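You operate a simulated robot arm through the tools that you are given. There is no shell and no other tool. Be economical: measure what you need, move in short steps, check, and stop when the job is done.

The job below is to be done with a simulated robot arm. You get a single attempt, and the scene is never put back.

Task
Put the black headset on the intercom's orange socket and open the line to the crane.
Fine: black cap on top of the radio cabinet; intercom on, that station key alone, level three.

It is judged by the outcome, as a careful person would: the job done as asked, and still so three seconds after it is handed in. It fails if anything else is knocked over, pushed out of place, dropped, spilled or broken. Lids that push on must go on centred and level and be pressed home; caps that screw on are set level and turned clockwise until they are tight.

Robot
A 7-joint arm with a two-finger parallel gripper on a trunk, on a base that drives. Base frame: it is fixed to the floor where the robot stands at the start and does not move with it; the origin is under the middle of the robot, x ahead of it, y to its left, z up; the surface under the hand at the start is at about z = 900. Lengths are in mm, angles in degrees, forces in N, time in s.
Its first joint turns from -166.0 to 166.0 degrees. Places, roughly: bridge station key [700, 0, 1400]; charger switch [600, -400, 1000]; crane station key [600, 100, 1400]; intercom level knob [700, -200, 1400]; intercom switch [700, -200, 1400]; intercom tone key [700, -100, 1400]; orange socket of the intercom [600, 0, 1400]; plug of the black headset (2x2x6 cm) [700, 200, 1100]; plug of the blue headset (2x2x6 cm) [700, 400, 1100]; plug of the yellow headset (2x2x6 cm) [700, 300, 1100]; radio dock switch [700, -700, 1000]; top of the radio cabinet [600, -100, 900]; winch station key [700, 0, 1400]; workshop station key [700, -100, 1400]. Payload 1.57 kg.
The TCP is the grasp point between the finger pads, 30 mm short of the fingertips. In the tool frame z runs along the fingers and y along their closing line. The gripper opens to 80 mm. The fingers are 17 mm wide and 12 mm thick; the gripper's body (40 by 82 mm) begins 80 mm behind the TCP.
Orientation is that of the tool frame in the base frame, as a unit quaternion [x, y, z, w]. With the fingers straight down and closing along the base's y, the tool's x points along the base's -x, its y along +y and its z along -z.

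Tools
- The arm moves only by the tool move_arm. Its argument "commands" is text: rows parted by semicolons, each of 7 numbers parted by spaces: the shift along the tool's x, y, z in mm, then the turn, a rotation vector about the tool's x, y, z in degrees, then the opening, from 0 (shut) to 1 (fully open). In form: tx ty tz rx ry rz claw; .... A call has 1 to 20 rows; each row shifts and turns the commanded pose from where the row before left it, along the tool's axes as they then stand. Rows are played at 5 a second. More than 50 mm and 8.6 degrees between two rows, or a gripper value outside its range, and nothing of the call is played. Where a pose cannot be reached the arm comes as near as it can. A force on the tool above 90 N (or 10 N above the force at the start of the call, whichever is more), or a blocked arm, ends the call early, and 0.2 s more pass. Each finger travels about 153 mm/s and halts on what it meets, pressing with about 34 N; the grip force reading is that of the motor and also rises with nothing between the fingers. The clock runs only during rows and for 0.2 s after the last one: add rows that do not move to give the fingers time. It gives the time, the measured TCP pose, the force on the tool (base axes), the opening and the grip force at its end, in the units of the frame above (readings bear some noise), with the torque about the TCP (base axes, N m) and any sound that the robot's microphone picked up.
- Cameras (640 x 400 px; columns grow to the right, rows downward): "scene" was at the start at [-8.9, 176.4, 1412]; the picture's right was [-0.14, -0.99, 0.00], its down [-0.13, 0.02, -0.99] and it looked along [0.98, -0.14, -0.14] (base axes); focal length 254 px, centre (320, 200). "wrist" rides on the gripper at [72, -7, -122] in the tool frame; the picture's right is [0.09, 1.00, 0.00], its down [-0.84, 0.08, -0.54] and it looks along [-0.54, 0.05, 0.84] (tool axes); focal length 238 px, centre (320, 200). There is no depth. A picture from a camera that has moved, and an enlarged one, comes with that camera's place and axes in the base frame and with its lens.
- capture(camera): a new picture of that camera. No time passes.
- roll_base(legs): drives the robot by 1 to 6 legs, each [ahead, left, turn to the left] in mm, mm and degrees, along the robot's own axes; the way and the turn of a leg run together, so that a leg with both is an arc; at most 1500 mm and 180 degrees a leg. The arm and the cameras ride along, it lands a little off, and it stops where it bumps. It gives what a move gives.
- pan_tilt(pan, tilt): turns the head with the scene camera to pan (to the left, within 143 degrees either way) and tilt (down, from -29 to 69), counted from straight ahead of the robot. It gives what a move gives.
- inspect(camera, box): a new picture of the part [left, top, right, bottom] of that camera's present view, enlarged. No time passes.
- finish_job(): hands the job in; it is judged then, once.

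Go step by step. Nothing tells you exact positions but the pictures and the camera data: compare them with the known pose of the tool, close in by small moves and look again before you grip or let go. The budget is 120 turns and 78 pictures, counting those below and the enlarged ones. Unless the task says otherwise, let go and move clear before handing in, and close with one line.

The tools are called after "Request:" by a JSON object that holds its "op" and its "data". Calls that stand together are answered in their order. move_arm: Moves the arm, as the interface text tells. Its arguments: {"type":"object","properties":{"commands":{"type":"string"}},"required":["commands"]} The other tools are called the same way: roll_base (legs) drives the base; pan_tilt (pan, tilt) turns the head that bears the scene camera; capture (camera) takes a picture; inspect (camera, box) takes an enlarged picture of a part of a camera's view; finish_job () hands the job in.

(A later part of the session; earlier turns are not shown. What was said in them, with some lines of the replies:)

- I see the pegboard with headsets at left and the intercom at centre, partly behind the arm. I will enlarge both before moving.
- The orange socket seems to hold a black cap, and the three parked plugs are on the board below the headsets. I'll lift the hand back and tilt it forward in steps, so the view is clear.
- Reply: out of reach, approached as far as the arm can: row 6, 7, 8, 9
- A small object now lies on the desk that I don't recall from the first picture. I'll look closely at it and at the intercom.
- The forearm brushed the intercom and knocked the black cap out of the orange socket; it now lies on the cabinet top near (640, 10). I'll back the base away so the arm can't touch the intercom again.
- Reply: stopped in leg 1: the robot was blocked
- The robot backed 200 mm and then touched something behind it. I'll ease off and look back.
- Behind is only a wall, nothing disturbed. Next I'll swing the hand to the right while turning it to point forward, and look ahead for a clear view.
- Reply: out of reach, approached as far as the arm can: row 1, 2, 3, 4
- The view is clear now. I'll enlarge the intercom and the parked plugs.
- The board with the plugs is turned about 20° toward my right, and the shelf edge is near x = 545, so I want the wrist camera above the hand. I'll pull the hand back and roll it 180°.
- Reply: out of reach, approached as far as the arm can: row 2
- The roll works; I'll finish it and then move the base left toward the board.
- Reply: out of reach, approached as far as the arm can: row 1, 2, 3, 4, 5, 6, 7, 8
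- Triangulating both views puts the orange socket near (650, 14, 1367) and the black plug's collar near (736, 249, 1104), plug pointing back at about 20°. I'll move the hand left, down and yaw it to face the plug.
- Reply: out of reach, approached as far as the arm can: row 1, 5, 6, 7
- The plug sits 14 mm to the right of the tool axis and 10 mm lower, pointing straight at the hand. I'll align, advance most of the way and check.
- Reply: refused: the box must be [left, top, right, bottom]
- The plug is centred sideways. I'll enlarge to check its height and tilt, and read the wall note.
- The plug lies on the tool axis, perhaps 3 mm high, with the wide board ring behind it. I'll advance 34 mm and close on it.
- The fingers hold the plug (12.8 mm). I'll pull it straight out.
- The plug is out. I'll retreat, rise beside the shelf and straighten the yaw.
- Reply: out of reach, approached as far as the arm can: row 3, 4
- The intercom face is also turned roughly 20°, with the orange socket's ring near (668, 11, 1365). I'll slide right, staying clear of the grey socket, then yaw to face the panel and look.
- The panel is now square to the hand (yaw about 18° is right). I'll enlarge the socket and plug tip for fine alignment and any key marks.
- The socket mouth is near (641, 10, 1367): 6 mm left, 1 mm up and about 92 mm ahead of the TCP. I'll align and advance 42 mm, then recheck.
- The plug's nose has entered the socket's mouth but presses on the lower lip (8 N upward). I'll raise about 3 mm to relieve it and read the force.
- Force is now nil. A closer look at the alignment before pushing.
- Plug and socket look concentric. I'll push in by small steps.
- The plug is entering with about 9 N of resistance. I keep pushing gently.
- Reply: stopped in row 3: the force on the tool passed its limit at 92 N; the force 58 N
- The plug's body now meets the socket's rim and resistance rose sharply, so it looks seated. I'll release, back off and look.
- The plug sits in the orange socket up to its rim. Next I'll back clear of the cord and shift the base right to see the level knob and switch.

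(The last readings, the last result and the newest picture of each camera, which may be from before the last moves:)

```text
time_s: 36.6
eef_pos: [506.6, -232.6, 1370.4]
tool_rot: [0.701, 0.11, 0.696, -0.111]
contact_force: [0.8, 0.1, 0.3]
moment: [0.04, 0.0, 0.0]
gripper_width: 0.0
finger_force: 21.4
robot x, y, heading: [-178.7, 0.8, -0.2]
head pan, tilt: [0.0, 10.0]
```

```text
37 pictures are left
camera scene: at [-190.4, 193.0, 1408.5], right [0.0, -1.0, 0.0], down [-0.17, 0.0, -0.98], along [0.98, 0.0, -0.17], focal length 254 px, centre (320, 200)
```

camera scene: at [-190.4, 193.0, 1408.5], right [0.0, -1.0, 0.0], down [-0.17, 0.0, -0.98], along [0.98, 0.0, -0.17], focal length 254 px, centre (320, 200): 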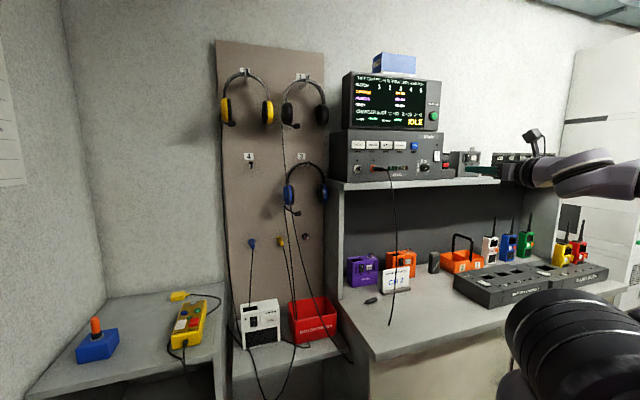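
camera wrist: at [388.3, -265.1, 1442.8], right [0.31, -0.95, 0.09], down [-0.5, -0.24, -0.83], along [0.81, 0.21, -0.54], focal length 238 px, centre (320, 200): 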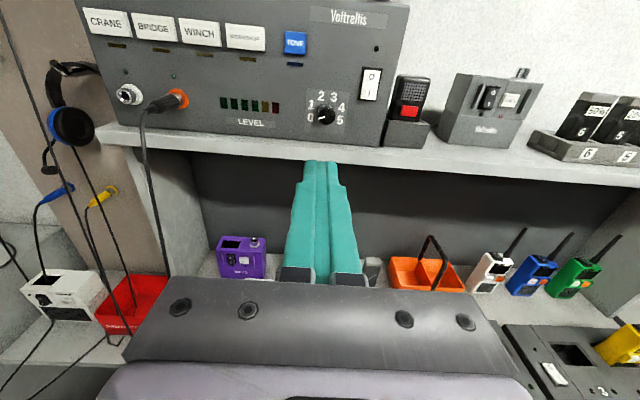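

Request:
{"op": "inspect", "data": {"camera": "wrist", "box": [272, 50, 400, 130]}}

Request:
{"op": "inspect", "data": {"camera": "scene", "box": [360, 130, 456, 190]}}

```text
5.00 times, centred on (336, 90) of wrist
camera zoom: at [388.3, -265.1, 1442.8], right [0.31, -0.95, 0.09], down [-0.5, -0.24, -0.83], along [0.81, 0.21, -0.54], focal length 1192 px, centre (240, 750)
```

zoom: 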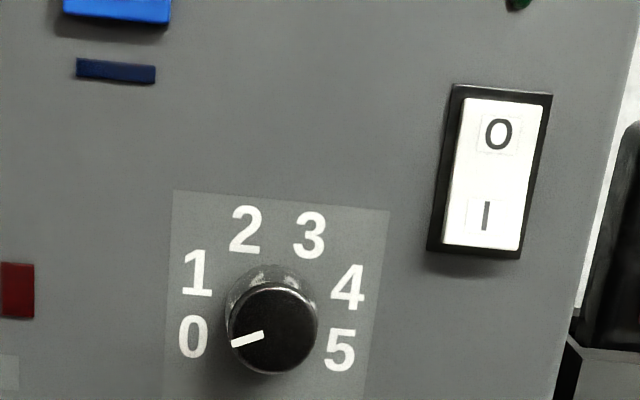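

```text
6.67 times, centred on (408, 160) of scene
camera zoom: at [-190.4, 193.0, 1408.5], right [0.0, -1.0, 0.0], down [-0.17, 0.0, -0.98], along [0.98, 0.0, -0.17], focal length 1691 px, centre (-267, 467)
```

zoom: 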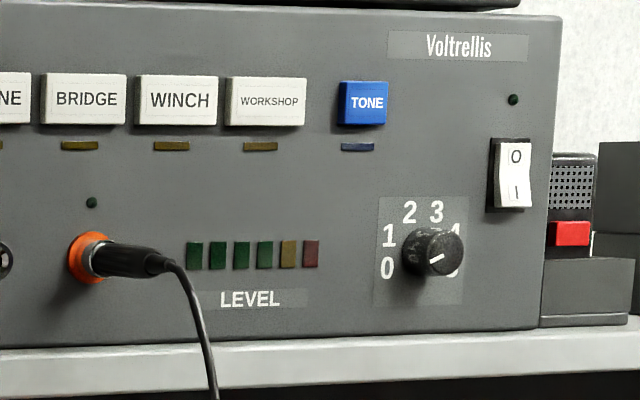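

The knob points at 0, and the rocker switch is O on top, I at bottom; I place the I at (727, −227, 1396) and the knob face at (709, −179, 1364). I'll first bring the closed fingertips in front of the I.

Request:
{"op": "move_arm", "data": {"commands": "22 0 0 0 0 0 0;0 32 0 0 0 0 0;0 31 0 0 0 0 0;0 0 40 0 0 0 0;0 0 40 0 0 0 0;0 0 40 0 0 0 0;0 0 36 0 0 0 0;0 0 0 0 0 0 0"}}

Request:
{"op": "inspect", "data": {"camera": "wrist", "box": [240, 80, 400, 180]}}

```text
time_s: 38.4
eef_pos: [674.3, -242.6, 1391.8]
tool_rot: [0.7, 0.11, 0.697, -0.111]
contact_force: [0.4, -0.8, -1.0]
moment: [-0.02, 0.01, 0.0]
gripper_width: 0.0
finger_force: 20.9
robot x, y, heading: [-180.9, 2.8, -0.1]
head pan, tilt: [0.0, 10.0]
```

```text
4.00 times, centred on (320, 130) of wrist
camera zoom: at [556.7, -274.0, 1463.5], right [0.31, -0.95, 0.09], down [-0.5, -0.24, -0.83], along [0.81, 0.21, -0.54], focal length 953 px, centre (320, 480)
```

zoom: 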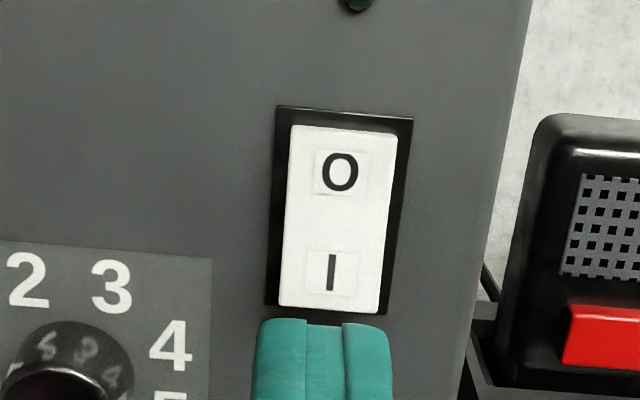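

The fingertips sit just under the I. I'll raise 4 mm, then press forward in small steps.

Request:
{"op": "move_arm", "data": {"commands": "4 1 0 0 0 0 0;0 0 15 0 0 0 0;0 0 6 0 0 0 0;0 0 4 0 0 0 0;0 0 3 0 0 0 0;0 0 0 0 0 0 0"}}

Request:
{"op": "inspect", "data": {"camera": "wrist", "box": [240, 80, 400, 180]}}

```text
time_s: 39.8
eef_pos: [700.8, -237.4, 1396.1]
tool_rot: [0.7, 0.109, 0.697, -0.11]
contact_force: [-1.1, 0.0, 0.0]
moment: [-0.01, -0.01, 0.01]
gripper_width: 0.0
finger_force: 20.9
robot x, y, heading: [-179.5, 4.3, -0.2]
head pan, tilt: [0.0, 10.0]
```

```text
4.00 times, centred on (320, 130) of wrist
camera zoom: at [583.1, -268.5, 1468.3], right [0.31, -0.95, 0.09], down [-0.5, -0.24, -0.83], along [0.81, 0.21, -0.54], focal length 953 px, centre (320, 480)
```

zoom: 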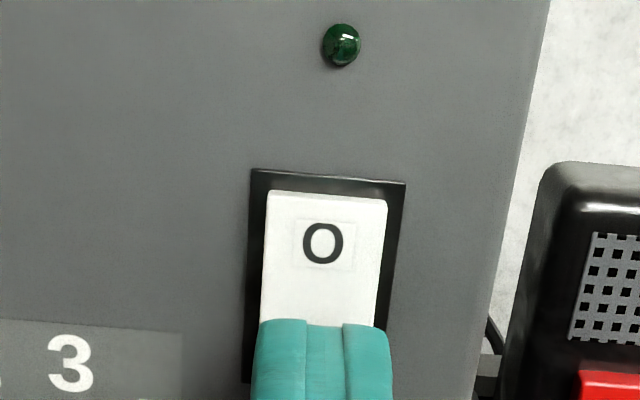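

No contact yet; I keep pressing in 2 mm steps.

Request:
{"op": "move_arm", "data": {"commands": "0 0 2 0 0 0 0;0 0 2 0 0 0 0;0 0 2 0 0 0 0;0 0 0 0 0 0 0"}}

```text
time_s: 40.8
eef_pos: [703.8, -237.6, 1395.5]
tool_rot: [0.7, 0.11, 0.696, -0.111]
contact_force: [-64.8, -8.5, -26.2]
moment: [-0.59, 0.08, 0.45]
gripper_width: 0.1
finger_force: 21.3
robot x, y, heading: [-183.3, 3.4, 0.1]
head pan, tilt: [0.0, 10.0]
```

It met firm resistance. I'll back off and look at the switch and lamp.

Request:
{"op": "move_arm", "data": {"commands": "0 0 -10 0 0 0 0;0 0 -30 0 0 0 0;0 0 0 0 0 0 0"}}

Request:
{"op": "capture", "data": {"camera": "wrist"}}

Request:
{"op": "inspect", "data": {"camera": "scene", "box": [360, 130, 456, 190]}}

```text
time_s: 41.6
eef_pos: [669.5, -248.4, 1398.2]
tool_rot: [0.7, 0.11, 0.697, -0.11]
contact_force: [0.2, 0.1, 0.4]
moment: [-0.01, -0.01, 0.0]
gripper_width: 0.0
finger_force: 21.1
robot x, y, heading: [-180.5, 3.8, 0.1]
head pan, tilt: [0.0, 10.0]
```

```text
32 pictures are left
camera wrist: at [551.2, -279.7, 1469.7], right [0.31, -0.95, 0.09], down [-0.5, -0.24, -0.83], along [0.81, 0.21, -0.54], focal length 238 px, centre (320, 200)
```

wrist: 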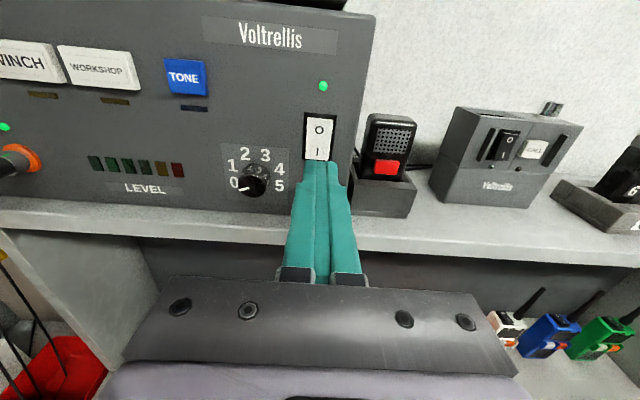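

```text
6.67 times, centred on (408, 160) of scene
camera zoom: at [-190.2, 193.0, 1408.5], right [0.0, -1.0, 0.0], down [-0.17, 0.0, -0.98], along [0.98, 0.0, -0.17], focal length 1691 px, centre (-267, 467)
```

zoom: 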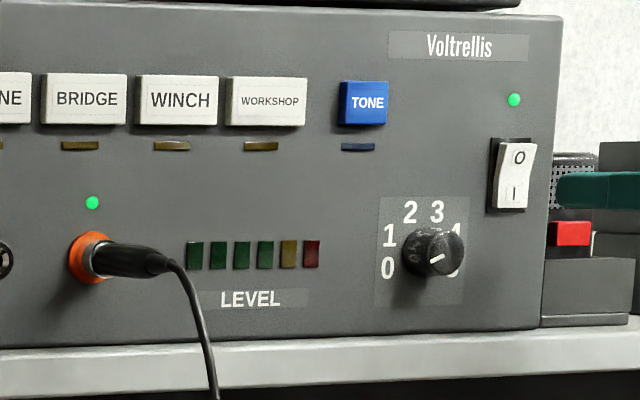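

The intercom's power lamp and the orange socket's lamp are both green. Now I'll line up open fingers with the level knob.

Request:
{"op": "move_arm", "data": {"commands": "0 -28 0 0 0 0 0.48;0 -28 0 0 0 0 0.48;-36 0 0 0 0 0 0.48;0 0 0 0 0 0 0.48"}}

Request:
{"op": "inspect", "data": {"camera": "wrist", "box": [240, 90, 400, 190]}}

Request:
{"op": "inspect", "data": {"camera": "scene", "box": [390, 135, 486, 195]}}

```text
time_s: 42.6
eef_pos: [649.2, -194.8, 1360.4]
tool_rot: [0.7, 0.11, 0.697, -0.11]
contact_force: [0.3, 0.2, 0.0]
moment: [0.0, -0.03, -0.01]
gripper_width: 38.6
finger_force: 0.1
robot x, y, heading: [-182.0, 3.5, 0.2]
head pan, tilt: [0.0, 10.0]
```

```text
4.00 times, centred on (320, 140) of wrist
camera zoom: at [532.0, -226.1, 1432.8], right [0.31, -0.95, 0.09], down [-0.5, -0.24, -0.83], along [0.81, 0.21, -0.54], focal length 953 px, centre (320, 440)
```

zoom: 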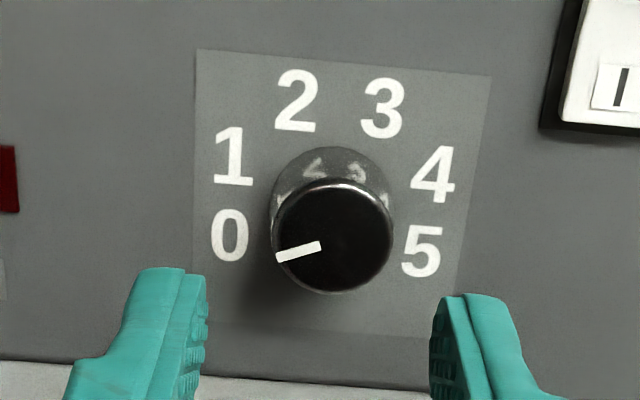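

```text
6.67 times, centred on (438, 165) of scene
camera zoom: at [-190.5, 193.1, 1408.5], right [0.0, -1.0, 0.0], down [-0.17, 0.0, -0.98], along [0.98, 0.0, -0.17], focal length 1691 px, centre (-467, 433)
```

zoom: 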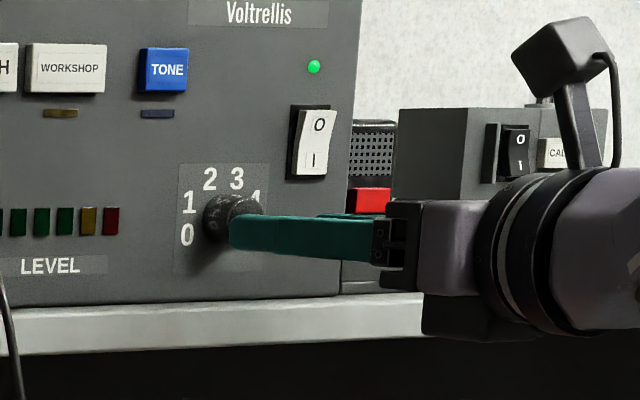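

The knob is 4 mm up and 2 mm right of the tool axis, 24 mm wide. I'll centre, roll −45°, advance and grip it.

Request:
{"op": "move_arm", "data": {"commands": "4 2 0 0 0 0 0.45;0 0 0 0 0 -8 0.45;0 0 0 0 0 -8 0.45;0 0 0 0 0 -8 0.45;0 0 0 0 0 -8 0.45;0 0 0 0 0 -8 0.45;0 0 0 0 0 -5 0.45;0 0 20 0 0 0 0.45;0 0 15 0 0 0 0.45;0 0 13 0 0 0 0.45;0 0 0 0 0 0 0.45;0 0 0 0 0 0 0.2;0 0 0 0 0 0 0.2"}}

```text
time_s: 45.5
eef_pos: [693.3, -182.8, 1363.7]
tool_rot: [0.605, 0.369, 0.686, 0.165]
contact_force: [-37.3, -9.4, 6.8]
moment: [0.48, -0.27, 0.28]
gripper_width: 36.1
finger_force: 10.8
robot x, y, heading: [-183.7, 6.2, -0.1]
head pan, tilt: [0.0, 10.0]
stopped in row 13: the force on the tool passed its limit at 91 N (the readings are from after the stop); the commanded pose is now the measured one
```

The fingertips seem to be pressing on the panel. I'll back off 5 mm before closing.

Request:
{"op": "move_arm", "data": {"commands": "0 0 -5 0 0 0 0.45;0 0 0 0 0 0 0.45"}}

Request:
{"op": "capture", "data": {"camera": "wrist"}}

```text
time_s: 46.1
eef_pos: [692.9, -183.2, 1362.2]
tool_rot: [0.606, 0.37, 0.685, 0.165]
contact_force: [0.4, -0.2, 0.5]
moment: [0.03, 0.02, 0.02]
gripper_width: 35.7
finger_force: 0.1
robot x, y, heading: [-187.0, -2.1, 0.2]
head pan, tilt: [0.0, 10.0]
```

```text
28 pictures are left
camera wrist: at [559.2, -168.3, 1408.2], right [0.2, -0.61, 0.77], down [-0.32, -0.78, -0.53], along [0.93, -0.14, -0.35], focal length 238 px, centre (320, 200)
```

wrist: 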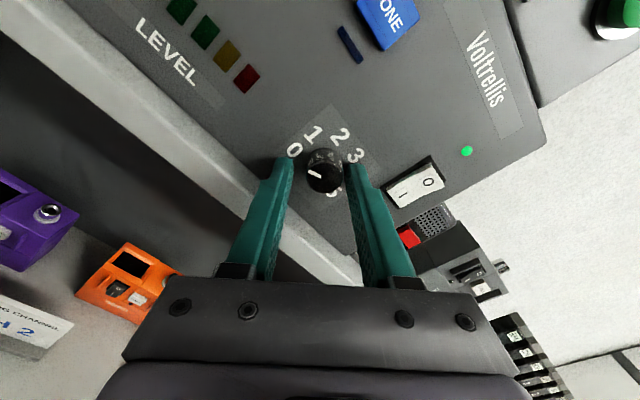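

Force is clear and the fingers straddle the knob. I'll close on it.

Request:
{"op": "move_arm", "data": {"commands": "0 0 0 0 0 0 0.2;0 0 0 0 0 0 0.2;0 0 0 0 0 0 0.2"}}

```text
time_s: 46.9
eef_pos: [692.9, -185.0, 1362.2]
tool_rot: [0.605, 0.37, 0.685, 0.166]
contact_force: [18.7, -8.3, 21.6]
moment: [0.21, -0.42, -0.57]
gripper_width: 25.3
finger_force: 37.1
robot x, y, heading: [-181.8, 5.8, 0.2]
head pan, tilt: [0.0, 10.0]
```

The knob is gripped at 25 mm, slightly off-centre. I'll shift 2 mm to relieve it, then turn 16° as a test.

Request:
{"op": "move_arm", "data": {"commands": "0 2 0 0 0 0 0.2;0 0 0 0 0 0 0.2;0 0 0 0 0 8 0.2;0 0 0 0 0 8 0.2;0 0 0 0 0 0 0.2"}}

Request:
{"op": "inspect", "data": {"camera": "wrist", "box": [240, 110, 400, 210]}}

```text
time_s: 48.1
eef_pos: [692.3, -185.2, 1363.4]
tool_rot: [0.651, 0.282, 0.701, 0.066]
contact_force: [13.0, -3.1, 15.9]
moment: [0.34, -0.86, 0.02]
gripper_width: 25.4
finger_force: 36.6
robot x, y, heading: [-183.2, 4.0, -0.0]
head pan, tilt: [0.0, 10.0]
```

```text
4.00 times, centred on (320, 160) of wrist
camera zoom: at [563.9, -184.0, 1422.8], right [0.26, -0.79, 0.56], down [-0.38, -0.62, -0.69], along [0.89, -0.03, -0.46], focal length 953 px, centre (320, 360)
```

zoom: 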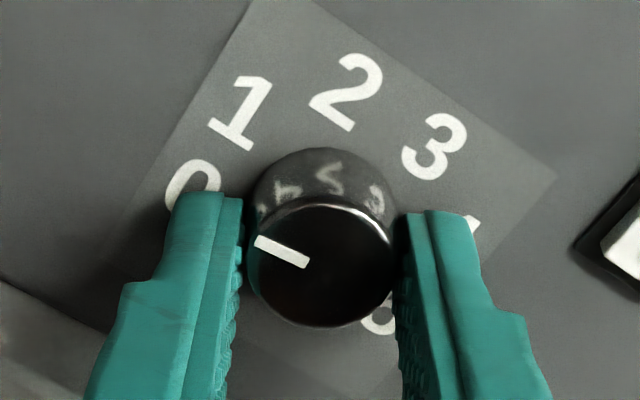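

The knob turns with the hand. I'll continue to +45° of roll.

Request:
{"op": "move_arm", "data": {"commands": "1 0 0 0 0 8 0.2;0 0 0 0 0 8 0.2;0 0 0 0 0 8 0.2;0 0 0 0 0 8 0.2;0 0 0 0 0 8 0.2;0 0 0 0 0 8 0.2;0 0 0 0 0 8 0.2;0 0 0 0 0 8 0.2;0 0 0 0 0 8 0.2;0 0 0 0 0 2 0.2;0 0 0 0 0 0 0.2"}}

Request:
{"op": "inspect", "data": {"camera": "wrist", "box": [240, 110, 400, 210]}}

```text
time_s: 50.5
eef_pos: [691.9, -181.0, 1364.6]
tool_rot: [0.69, -0.165, 0.599, -0.37]
contact_force: [-18.7, 22.6, -8.0]
moment: [-0.01, 0.08, 0.54]
gripper_width: 25.3
finger_force: 36.4
robot x, y, heading: [-180.1, 3.6, -0.0]
head pan, tilt: [0.0, 10.0]
```

```text
4.00 times, centred on (320, 160) of wrist
camera zoom: at [590.0, -263.8, 1419.6], right [0.23, -0.73, -0.64], down [-0.69, 0.34, -0.64], along [0.69, 0.59, -0.42], focal length 953 px, centre (320, 360)
```

zoom: 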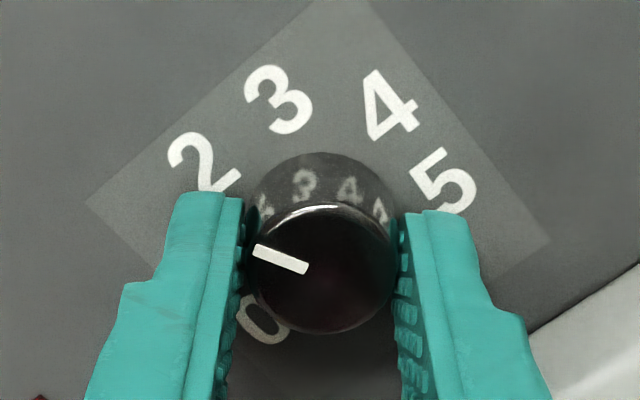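

The pointer is almost at 2. I'll turn 60° more in the same grip.

Request:
{"op": "move_arm", "data": {"commands": "0 0 0 0 0 8 0.2;0 0 0 0 0 8 0.2;0 0 0 0 0 8 0.2;0 0 0 0 0 8 0.2;0 0 0 0 0 8 0.2;0 0 0 0 0 8 0.2;0 0 0 0 0 8 0.2;0 0 0 0 0 4 0.2;0 0 0 0 0 0 0.2"}}

Request:
{"op": "inspect", "data": {"camera": "wrist", "box": [240, 110, 400, 210]}}

```text
time_s: 52.5
eef_pos: [691.6, -182.8, 1364.4]
tool_rot: [-0.514, 0.488, -0.336, 0.62]
contact_force: [1.5, 23.0, 25.3]
moment: [0.2, -0.66, 0.7]
gripper_width: 25.1
finger_force: 36.2
robot x, y, heading: [-182.8, 2.5, 0.1]
head pan, tilt: [0.0, 10.0]
```

```text
4.00 times, centred on (320, 160) of wrist
camera zoom: at [596.9, -288.5, 1353.3], right [-0.06, 0.16, -0.99], down [-0.77, 0.62, 0.15], along [0.64, 0.77, 0.09], focal length 953 px, centre (320, 360)
```

zoom: 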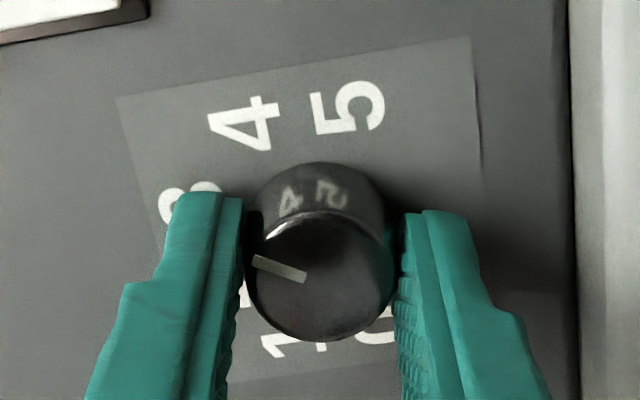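

The pointer looks close to 3, maybe a bit past. I'll let go, back off, and view it squarely.

Request:
{"op": "move_arm", "data": {"commands": "0 0 0 0 0 0 0.42;0 0 0 0 0 0 0.42;0 0 -25 0 0 0 0.42;0 0 -25 0 0 0 0.42"}}

Request:
{"op": "inspect", "data": {"camera": "wrist", "box": [240, 90, 400, 190]}}

Request:
{"op": "inspect", "data": {"camera": "scene", "box": [375, 135, 471, 195]}}

```text
time_s: 53.5
eef_pos: [646.6, -199.3, 1364.4]
tool_rot: [-0.515, 0.49, -0.336, 0.619]
contact_force: [-0.8, 0.2, 0.5]
moment: [0.04, -0.01, -0.02]
gripper_width: 33.7
finger_force: 0.1
robot x, y, heading: [-182.1, 3.1, -0.0]
head pan, tilt: [0.0, 10.0]
```

```text
4.00 times, centred on (320, 140) of wrist
camera zoom: at [552.8, -305.8, 1352.4], right [-0.06, 0.16, -0.99], down [-0.77, 0.62, 0.15], along [0.64, 0.77, 0.09], focal length 953 px, centre (320, 440)
```

zoom: 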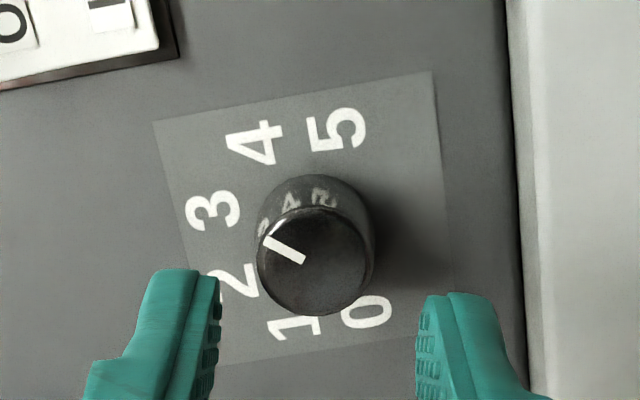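

```text
6.67 times, centred on (423, 165) of scene
camera zoom: at [-190.6, 193.0, 1408.5], right [0.0, -1.0, 0.0], down [-0.17, 0.0, -0.98], along [0.98, 0.0, -0.17], focal length 1691 px, centre (-367, 433)
```

zoom: 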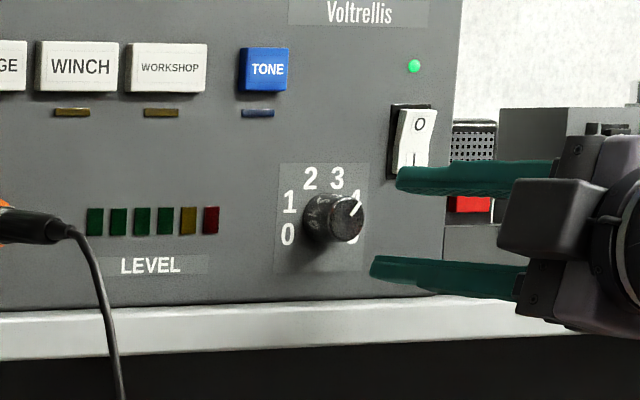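

The pointer now sits between 3 and 4. I'll roll the hand upright for a square look before correcting.

Request:
{"op": "move_arm", "data": {"commands": "0 0 0 0 0 -8.5 0.45;0 0 0 0 0 -8.5 0.45;0 0 0 0 0 -8.5 0.45;0 0 0 0 0 -8.5 0.45;0 0 0 0 0 -8.5 0.45;0 0 0 0 0 -8.5 0.45;0 0 0 0 0 -8.5 0.45;0 0 0 0 0 -8.5 0.45;0 0 0 0 0 -8.5 0.45;0 0 0 0 0 -8.5 0.45;0 0 0 0 0 -8.5 0.45;0 0 0 0 0 -8.5 0.45;0 0 0 0 0 -3 0.45"}}

Request:
{"op": "inspect", "data": {"camera": "wrist", "box": [240, 90, 400, 190]}}

```text
time_s: 56.3
eef_pos: [646.2, -199.5, 1363.4]
tool_rot: [0.7, 0.11, 0.697, -0.11]
contact_force: [0.4, -0.4, -0.3]
moment: [-0.03, -0.02, -0.02]
gripper_width: 36.0
finger_force: 0.1
robot x, y, heading: [-183.1, 2.9, -0.0]
head pan, tilt: [0.0, 10.0]
```

```text
4.00 times, centred on (320, 140) of wrist
camera zoom: at [527.5, -231.4, 1435.9], right [0.31, -0.95, 0.09], down [-0.5, -0.24, -0.83], along [0.81, 0.21, -0.55], focal length 953 px, centre (320, 440)
```

zoom: 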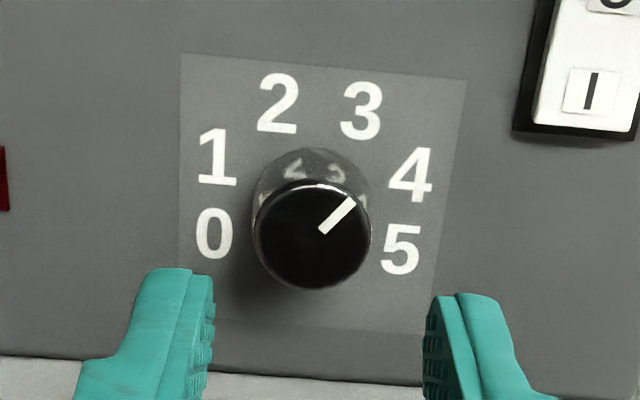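

The pointer is about 15° past the 3. I'll re-grip centred and turn it back 15°.

Request:
{"op": "move_arm", "data": {"commands": "2 -2 0 0 0 0 0.45;0 0 20 0 0 0 0.45;0 0 16 0 0 0 0.45;0 0 10 0 0 0 0.45;0 0 0 0 0 0 0.2;0 0 0 0 0 0 0.2;0 0 0 0 0 0 0.2;0 0 0 0 0 -5 0.2;0 0 0 0 0 -5 0.2;0 0 0 0 0 -5.5 0.2;0 0 0 0 0 0 0.2;0 0 0 0 0 0 0.45;0 0 0 0 0 0 0.45;0 0 -20 0 0 0 0.45;0 0 -20 0 0 0 0.45;0 0 0 0 0 8 0.45;0 0 0 0 0 7.5 0.45"}}

Request:
{"op": "inspect", "data": {"camera": "wrist", "box": [240, 90, 400, 190]}}

```text
time_s: 59.9
eef_pos: [650.3, -196.7, 1365.1]
tool_rot: [0.702, 0.109, 0.695, -0.111]
contact_force: [0.8, -0.9, 0.6]
moment: [-0.03, 0.01, 0.02]
gripper_width: 36.1
finger_force: 0.1
robot x, y, heading: [-188.8, 3.8, -0.1]
head pan, tilt: [0.0, 10.0]
```

```text
4.00 times, centred on (320, 140) of wrist
camera zoom: at [532.5, -228.7, 1437.8], right [0.31, -0.95, 0.09], down [-0.5, -0.24, -0.83], along [0.81, 0.21, -0.55], focal length 953 px, centre (320, 440)
```

zoom: 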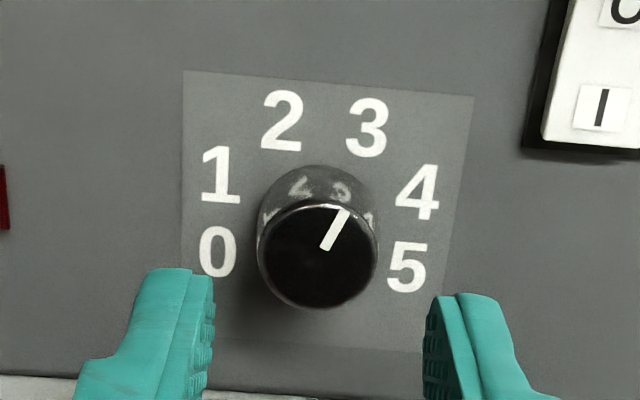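

The pointer is now on 3. Next is the crane key at about (634, 72, 1442): I'll close the fingers, rise above the plug and slide left to it.

Request:
{"op": "move_arm", "data": {"commands": "0 0 -20 0 0 0 0;40 0 0 0 0 0 0;38 0 0 0 0 0 0;0 -44 0 0 0 0 0;0 -44 0 0 0 0 0;0 -44 0 0 0 0 0;0 -44 0 0 0 0 0;0 -44 0 0 0 0 0;0 -41 0 0 0 0 0;0 0 20 0 0 0 0;0 0 0 0 0 0 0"}}

Request:
{"op": "capture", "data": {"camera": "wrist"}}

```text
time_s: 62.3
eef_pos: [569.5, 52.7, 1443.9]
tool_rot: [0.702, 0.11, 0.695, -0.111]
contact_force: [0.3, -0.1, 0.3]
moment: [0.01, 0.01, -0.01]
gripper_width: 0.0
finger_force: 20.8
robot x, y, heading: [-183.7, 1.9, -0.0]
head pan, tilt: [0.0, 10.0]
```

```text
20 pictures are left
camera wrist: at [451.6, 21.6, 1516.7], right [0.31, -0.95, 0.09], down [-0.5, -0.24, -0.83], along [0.81, 0.21, -0.55], focal length 238 px, centre (320, 200)
```

wrist: 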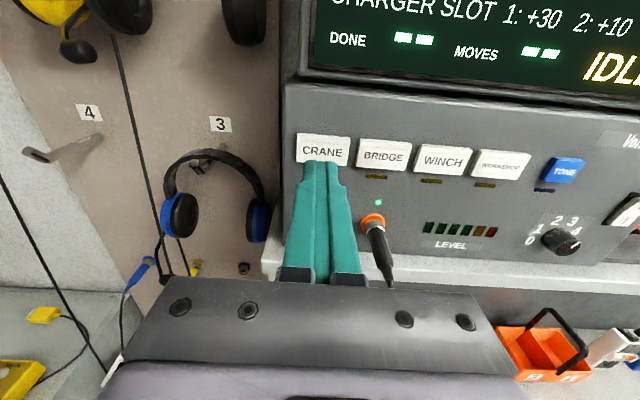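

The crane key lies exactly on the tool axis, 37 mm ahead of the tips. I'll advance and press.

Request:
{"op": "move_arm", "data": {"commands": "0 0 16 0 0 0 0;0 0 16 0 0 0 0;0 0 3 0 0 0 0;0 0 2 0 0 0 0;0 0 2 0 0 0 0;0 0 0 0 0 0 0"}}

```text
time_s: 63.7
eef_pos: [607.0, 63.4, 1442.7]
tool_rot: [0.702, 0.109, 0.695, -0.11]
contact_force: [-0.2, -1.0, 0.5]
moment: [0.02, 0.03, 0.01]
gripper_width: 0.1
finger_force: 21.1
robot x, y, heading: [-186.0, 2.9, -0.1]
head pan, tilt: [0.0, 10.0]
```

Request:
{"op": "move_arm", "data": {"commands": "0 0 2 0 0 0 0;0 0 2 0 0 0 0;0 0 0 0 0 0 0"}}

Request:
{"op": "inspect", "data": {"camera": "wrist", "box": [240, 100, 400, 200]}}

```text
time_s: 64.5
eef_pos: [610.7, 65.7, 1443.5]
tool_rot: [0.702, 0.11, 0.695, -0.11]
contact_force: [-7.4, -5.2, -2.7]
moment: [0.01, 0.1, -0.07]
gripper_width: 0.1
finger_force: 21.7
robot x, y, heading: [-182.4, 4.3, 0.4]
head pan, tilt: [0.0, 10.0]
heard: click
```

```text
4.00 times, centred on (320, 150) of wrist
camera zoom: at [493.0, 33.9, 1516.2], right [0.31, -0.95, 0.09], down [-0.5, -0.24, -0.83], along [0.81, 0.21, -0.55], focal length 953 px, centre (320, 400)
```

zoom: 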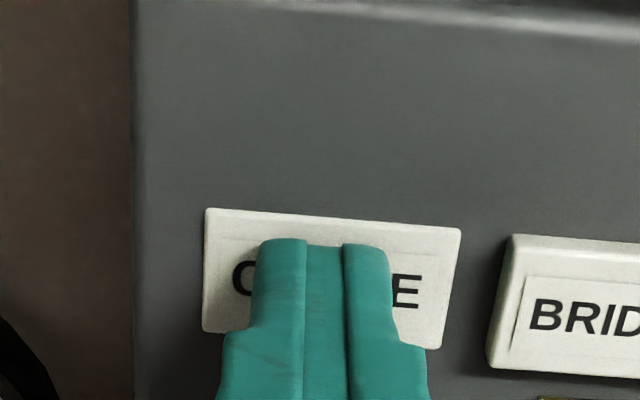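

A click was heard. I'll withdraw and check the lamps.

Request:
{"op": "move_arm", "data": {"commands": "0 0 -20 0 0 0 0;0 0 -35 0 0 0 0;0 0 0 0 0 0 0"}}

Request:
{"op": "capture", "data": {"camera": "wrist"}}

```text
time_s: 65.3
eef_pos: [559.1, 49.4, 1444.0]
tool_rot: [0.702, 0.11, 0.695, -0.111]
contact_force: [-0.1, -0.2, 0.3]
moment: [0.01, -0.02, 0.0]
gripper_width: 0.0
finger_force: 21.4
robot x, y, heading: [-183.1, 3.1, 0.1]
head pan, tilt: [0.0, 10.0]
```

```text
18 pictures are left
camera wrist: at [440.9, 17.5, 1516.9], right [0.31, -0.95, 0.09], down [-0.5, -0.24, -0.83], along [0.81, 0.21, -0.55], focal length 238 px, centre (320, 200)
```

wrist: 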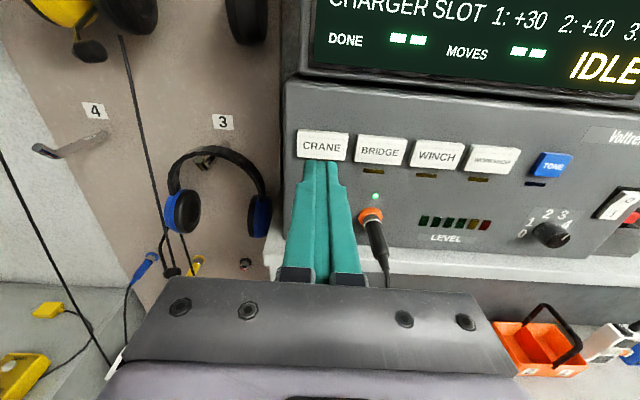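

Request:
{"op": "move_arm", "data": {"commands": "0 0 -30 0 0 0 0;45 0 0 0 0 0 0;0 0 0 0 0 0 0"}}

Request:
{"op": "inspect", "data": {"camera": "wrist", "box": [260, 110, 500, 260]}}

Request:
{"op": "capture", "data": {"camera": "scene"}}

```text
time_s: 66.1
eef_pos: [531.2, 40.0, 1490.7]
tool_rot: [0.701, 0.111, 0.696, -0.111]
contact_force: [-0.1, -0.1, 0.4]
moment: [0.01, -0.04, -0.03]
gripper_width: 0.1
finger_force: 21.1
robot x, y, heading: [-183.9, 3.3, 0.0]
head pan, tilt: [0.0, 10.0]
```

```text
2.67 times, centred on (380, 185) of wrist
camera zoom: at [413.7, 7.6, 1563.7], right [0.31, -0.95, 0.09], down [-0.5, -0.24, -0.83], along [0.81, 0.21, -0.55], focal length 636 px, centre (160, 240)
```

zoom: 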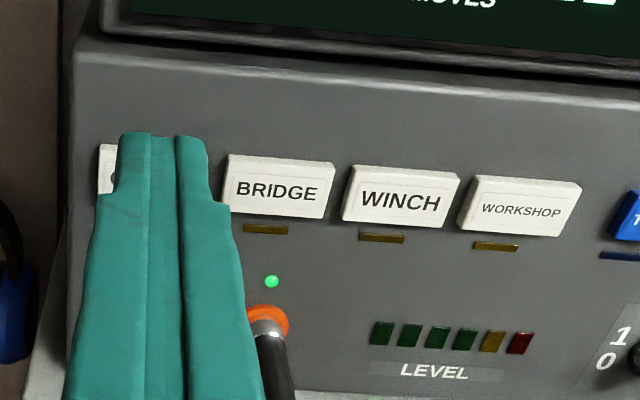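

```text
16 pictures are left
camera scene: at [-190.8, 192.9, 1408.5], right [0.0, -1.0, 0.0], down [-0.17, 0.0, -0.98], along [0.98, 0.0, -0.17], focal length 254 px, centre (320, 200)
```

scene: 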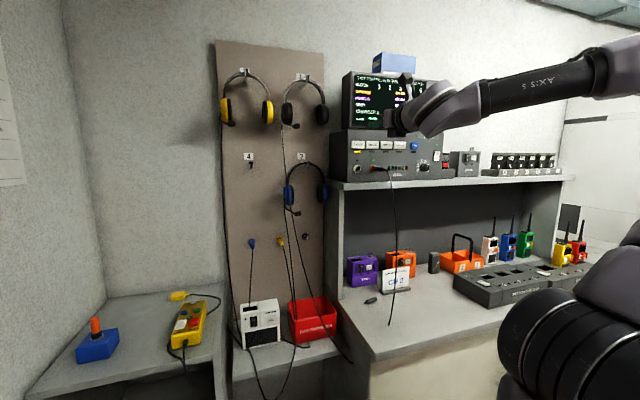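

Request:
{"op": "inspect", "data": {"camera": "scene", "box": [345, 130, 441, 190]}}

Request:
{"op": "inspect", "data": {"camera": "scene", "box": [320, 240, 560, 390]}}

```text
6.67 times, centred on (393, 160) of scene
camera zoom: at [-190.8, 192.9, 1408.5], right [0.0, -1.0, 0.0], down [-0.17, 0.0, -0.98], along [0.98, 0.0, -0.17], focal length 1691 px, centre (-167, 467)
```

zoom: 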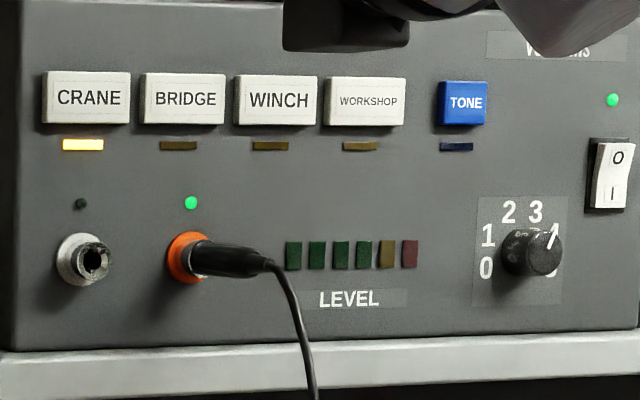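

```text
2.67 times, centred on (440, 315) of scene
camera zoom: at [-190.8, 192.9, 1408.5], right [0.0, -1.0, 0.0], down [-0.17, 0.0, -0.98], along [0.98, 0.0, -0.17], focal length 676 px, centre (0, -107)
```

zoom: 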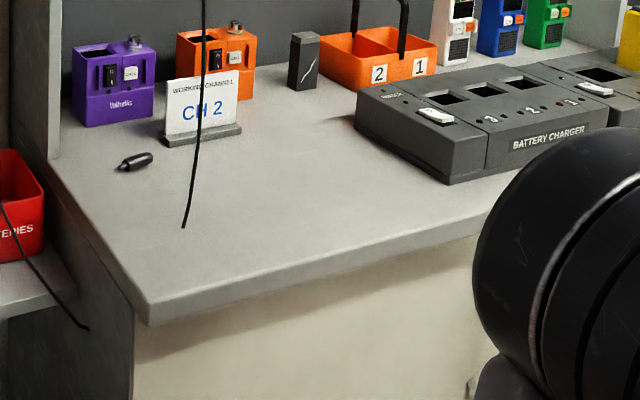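

Everything reads right: power lamp on, orange socket lamp on with the black plug home, only the CRANE lamp lit, knob on 3, and the black cap at rest on the cabinet top. The hand is clear, so I hand the job in.

Request:
{"op": "finish_job", "data": {}}

```text
The job is handed in.
```

The black headset is plugged into the orange socket and the line to the crane is open: the intercom is on, only CRANE is lit, and the level is at 3. The black cap is lying on top of what I took to be the radio cabinet (the desk surface), but I didn't place it there. My forearm knocked it out of the socket early on and it fell there, and I left it where it landed. The base also touched the back wall once, and nothing there moved.
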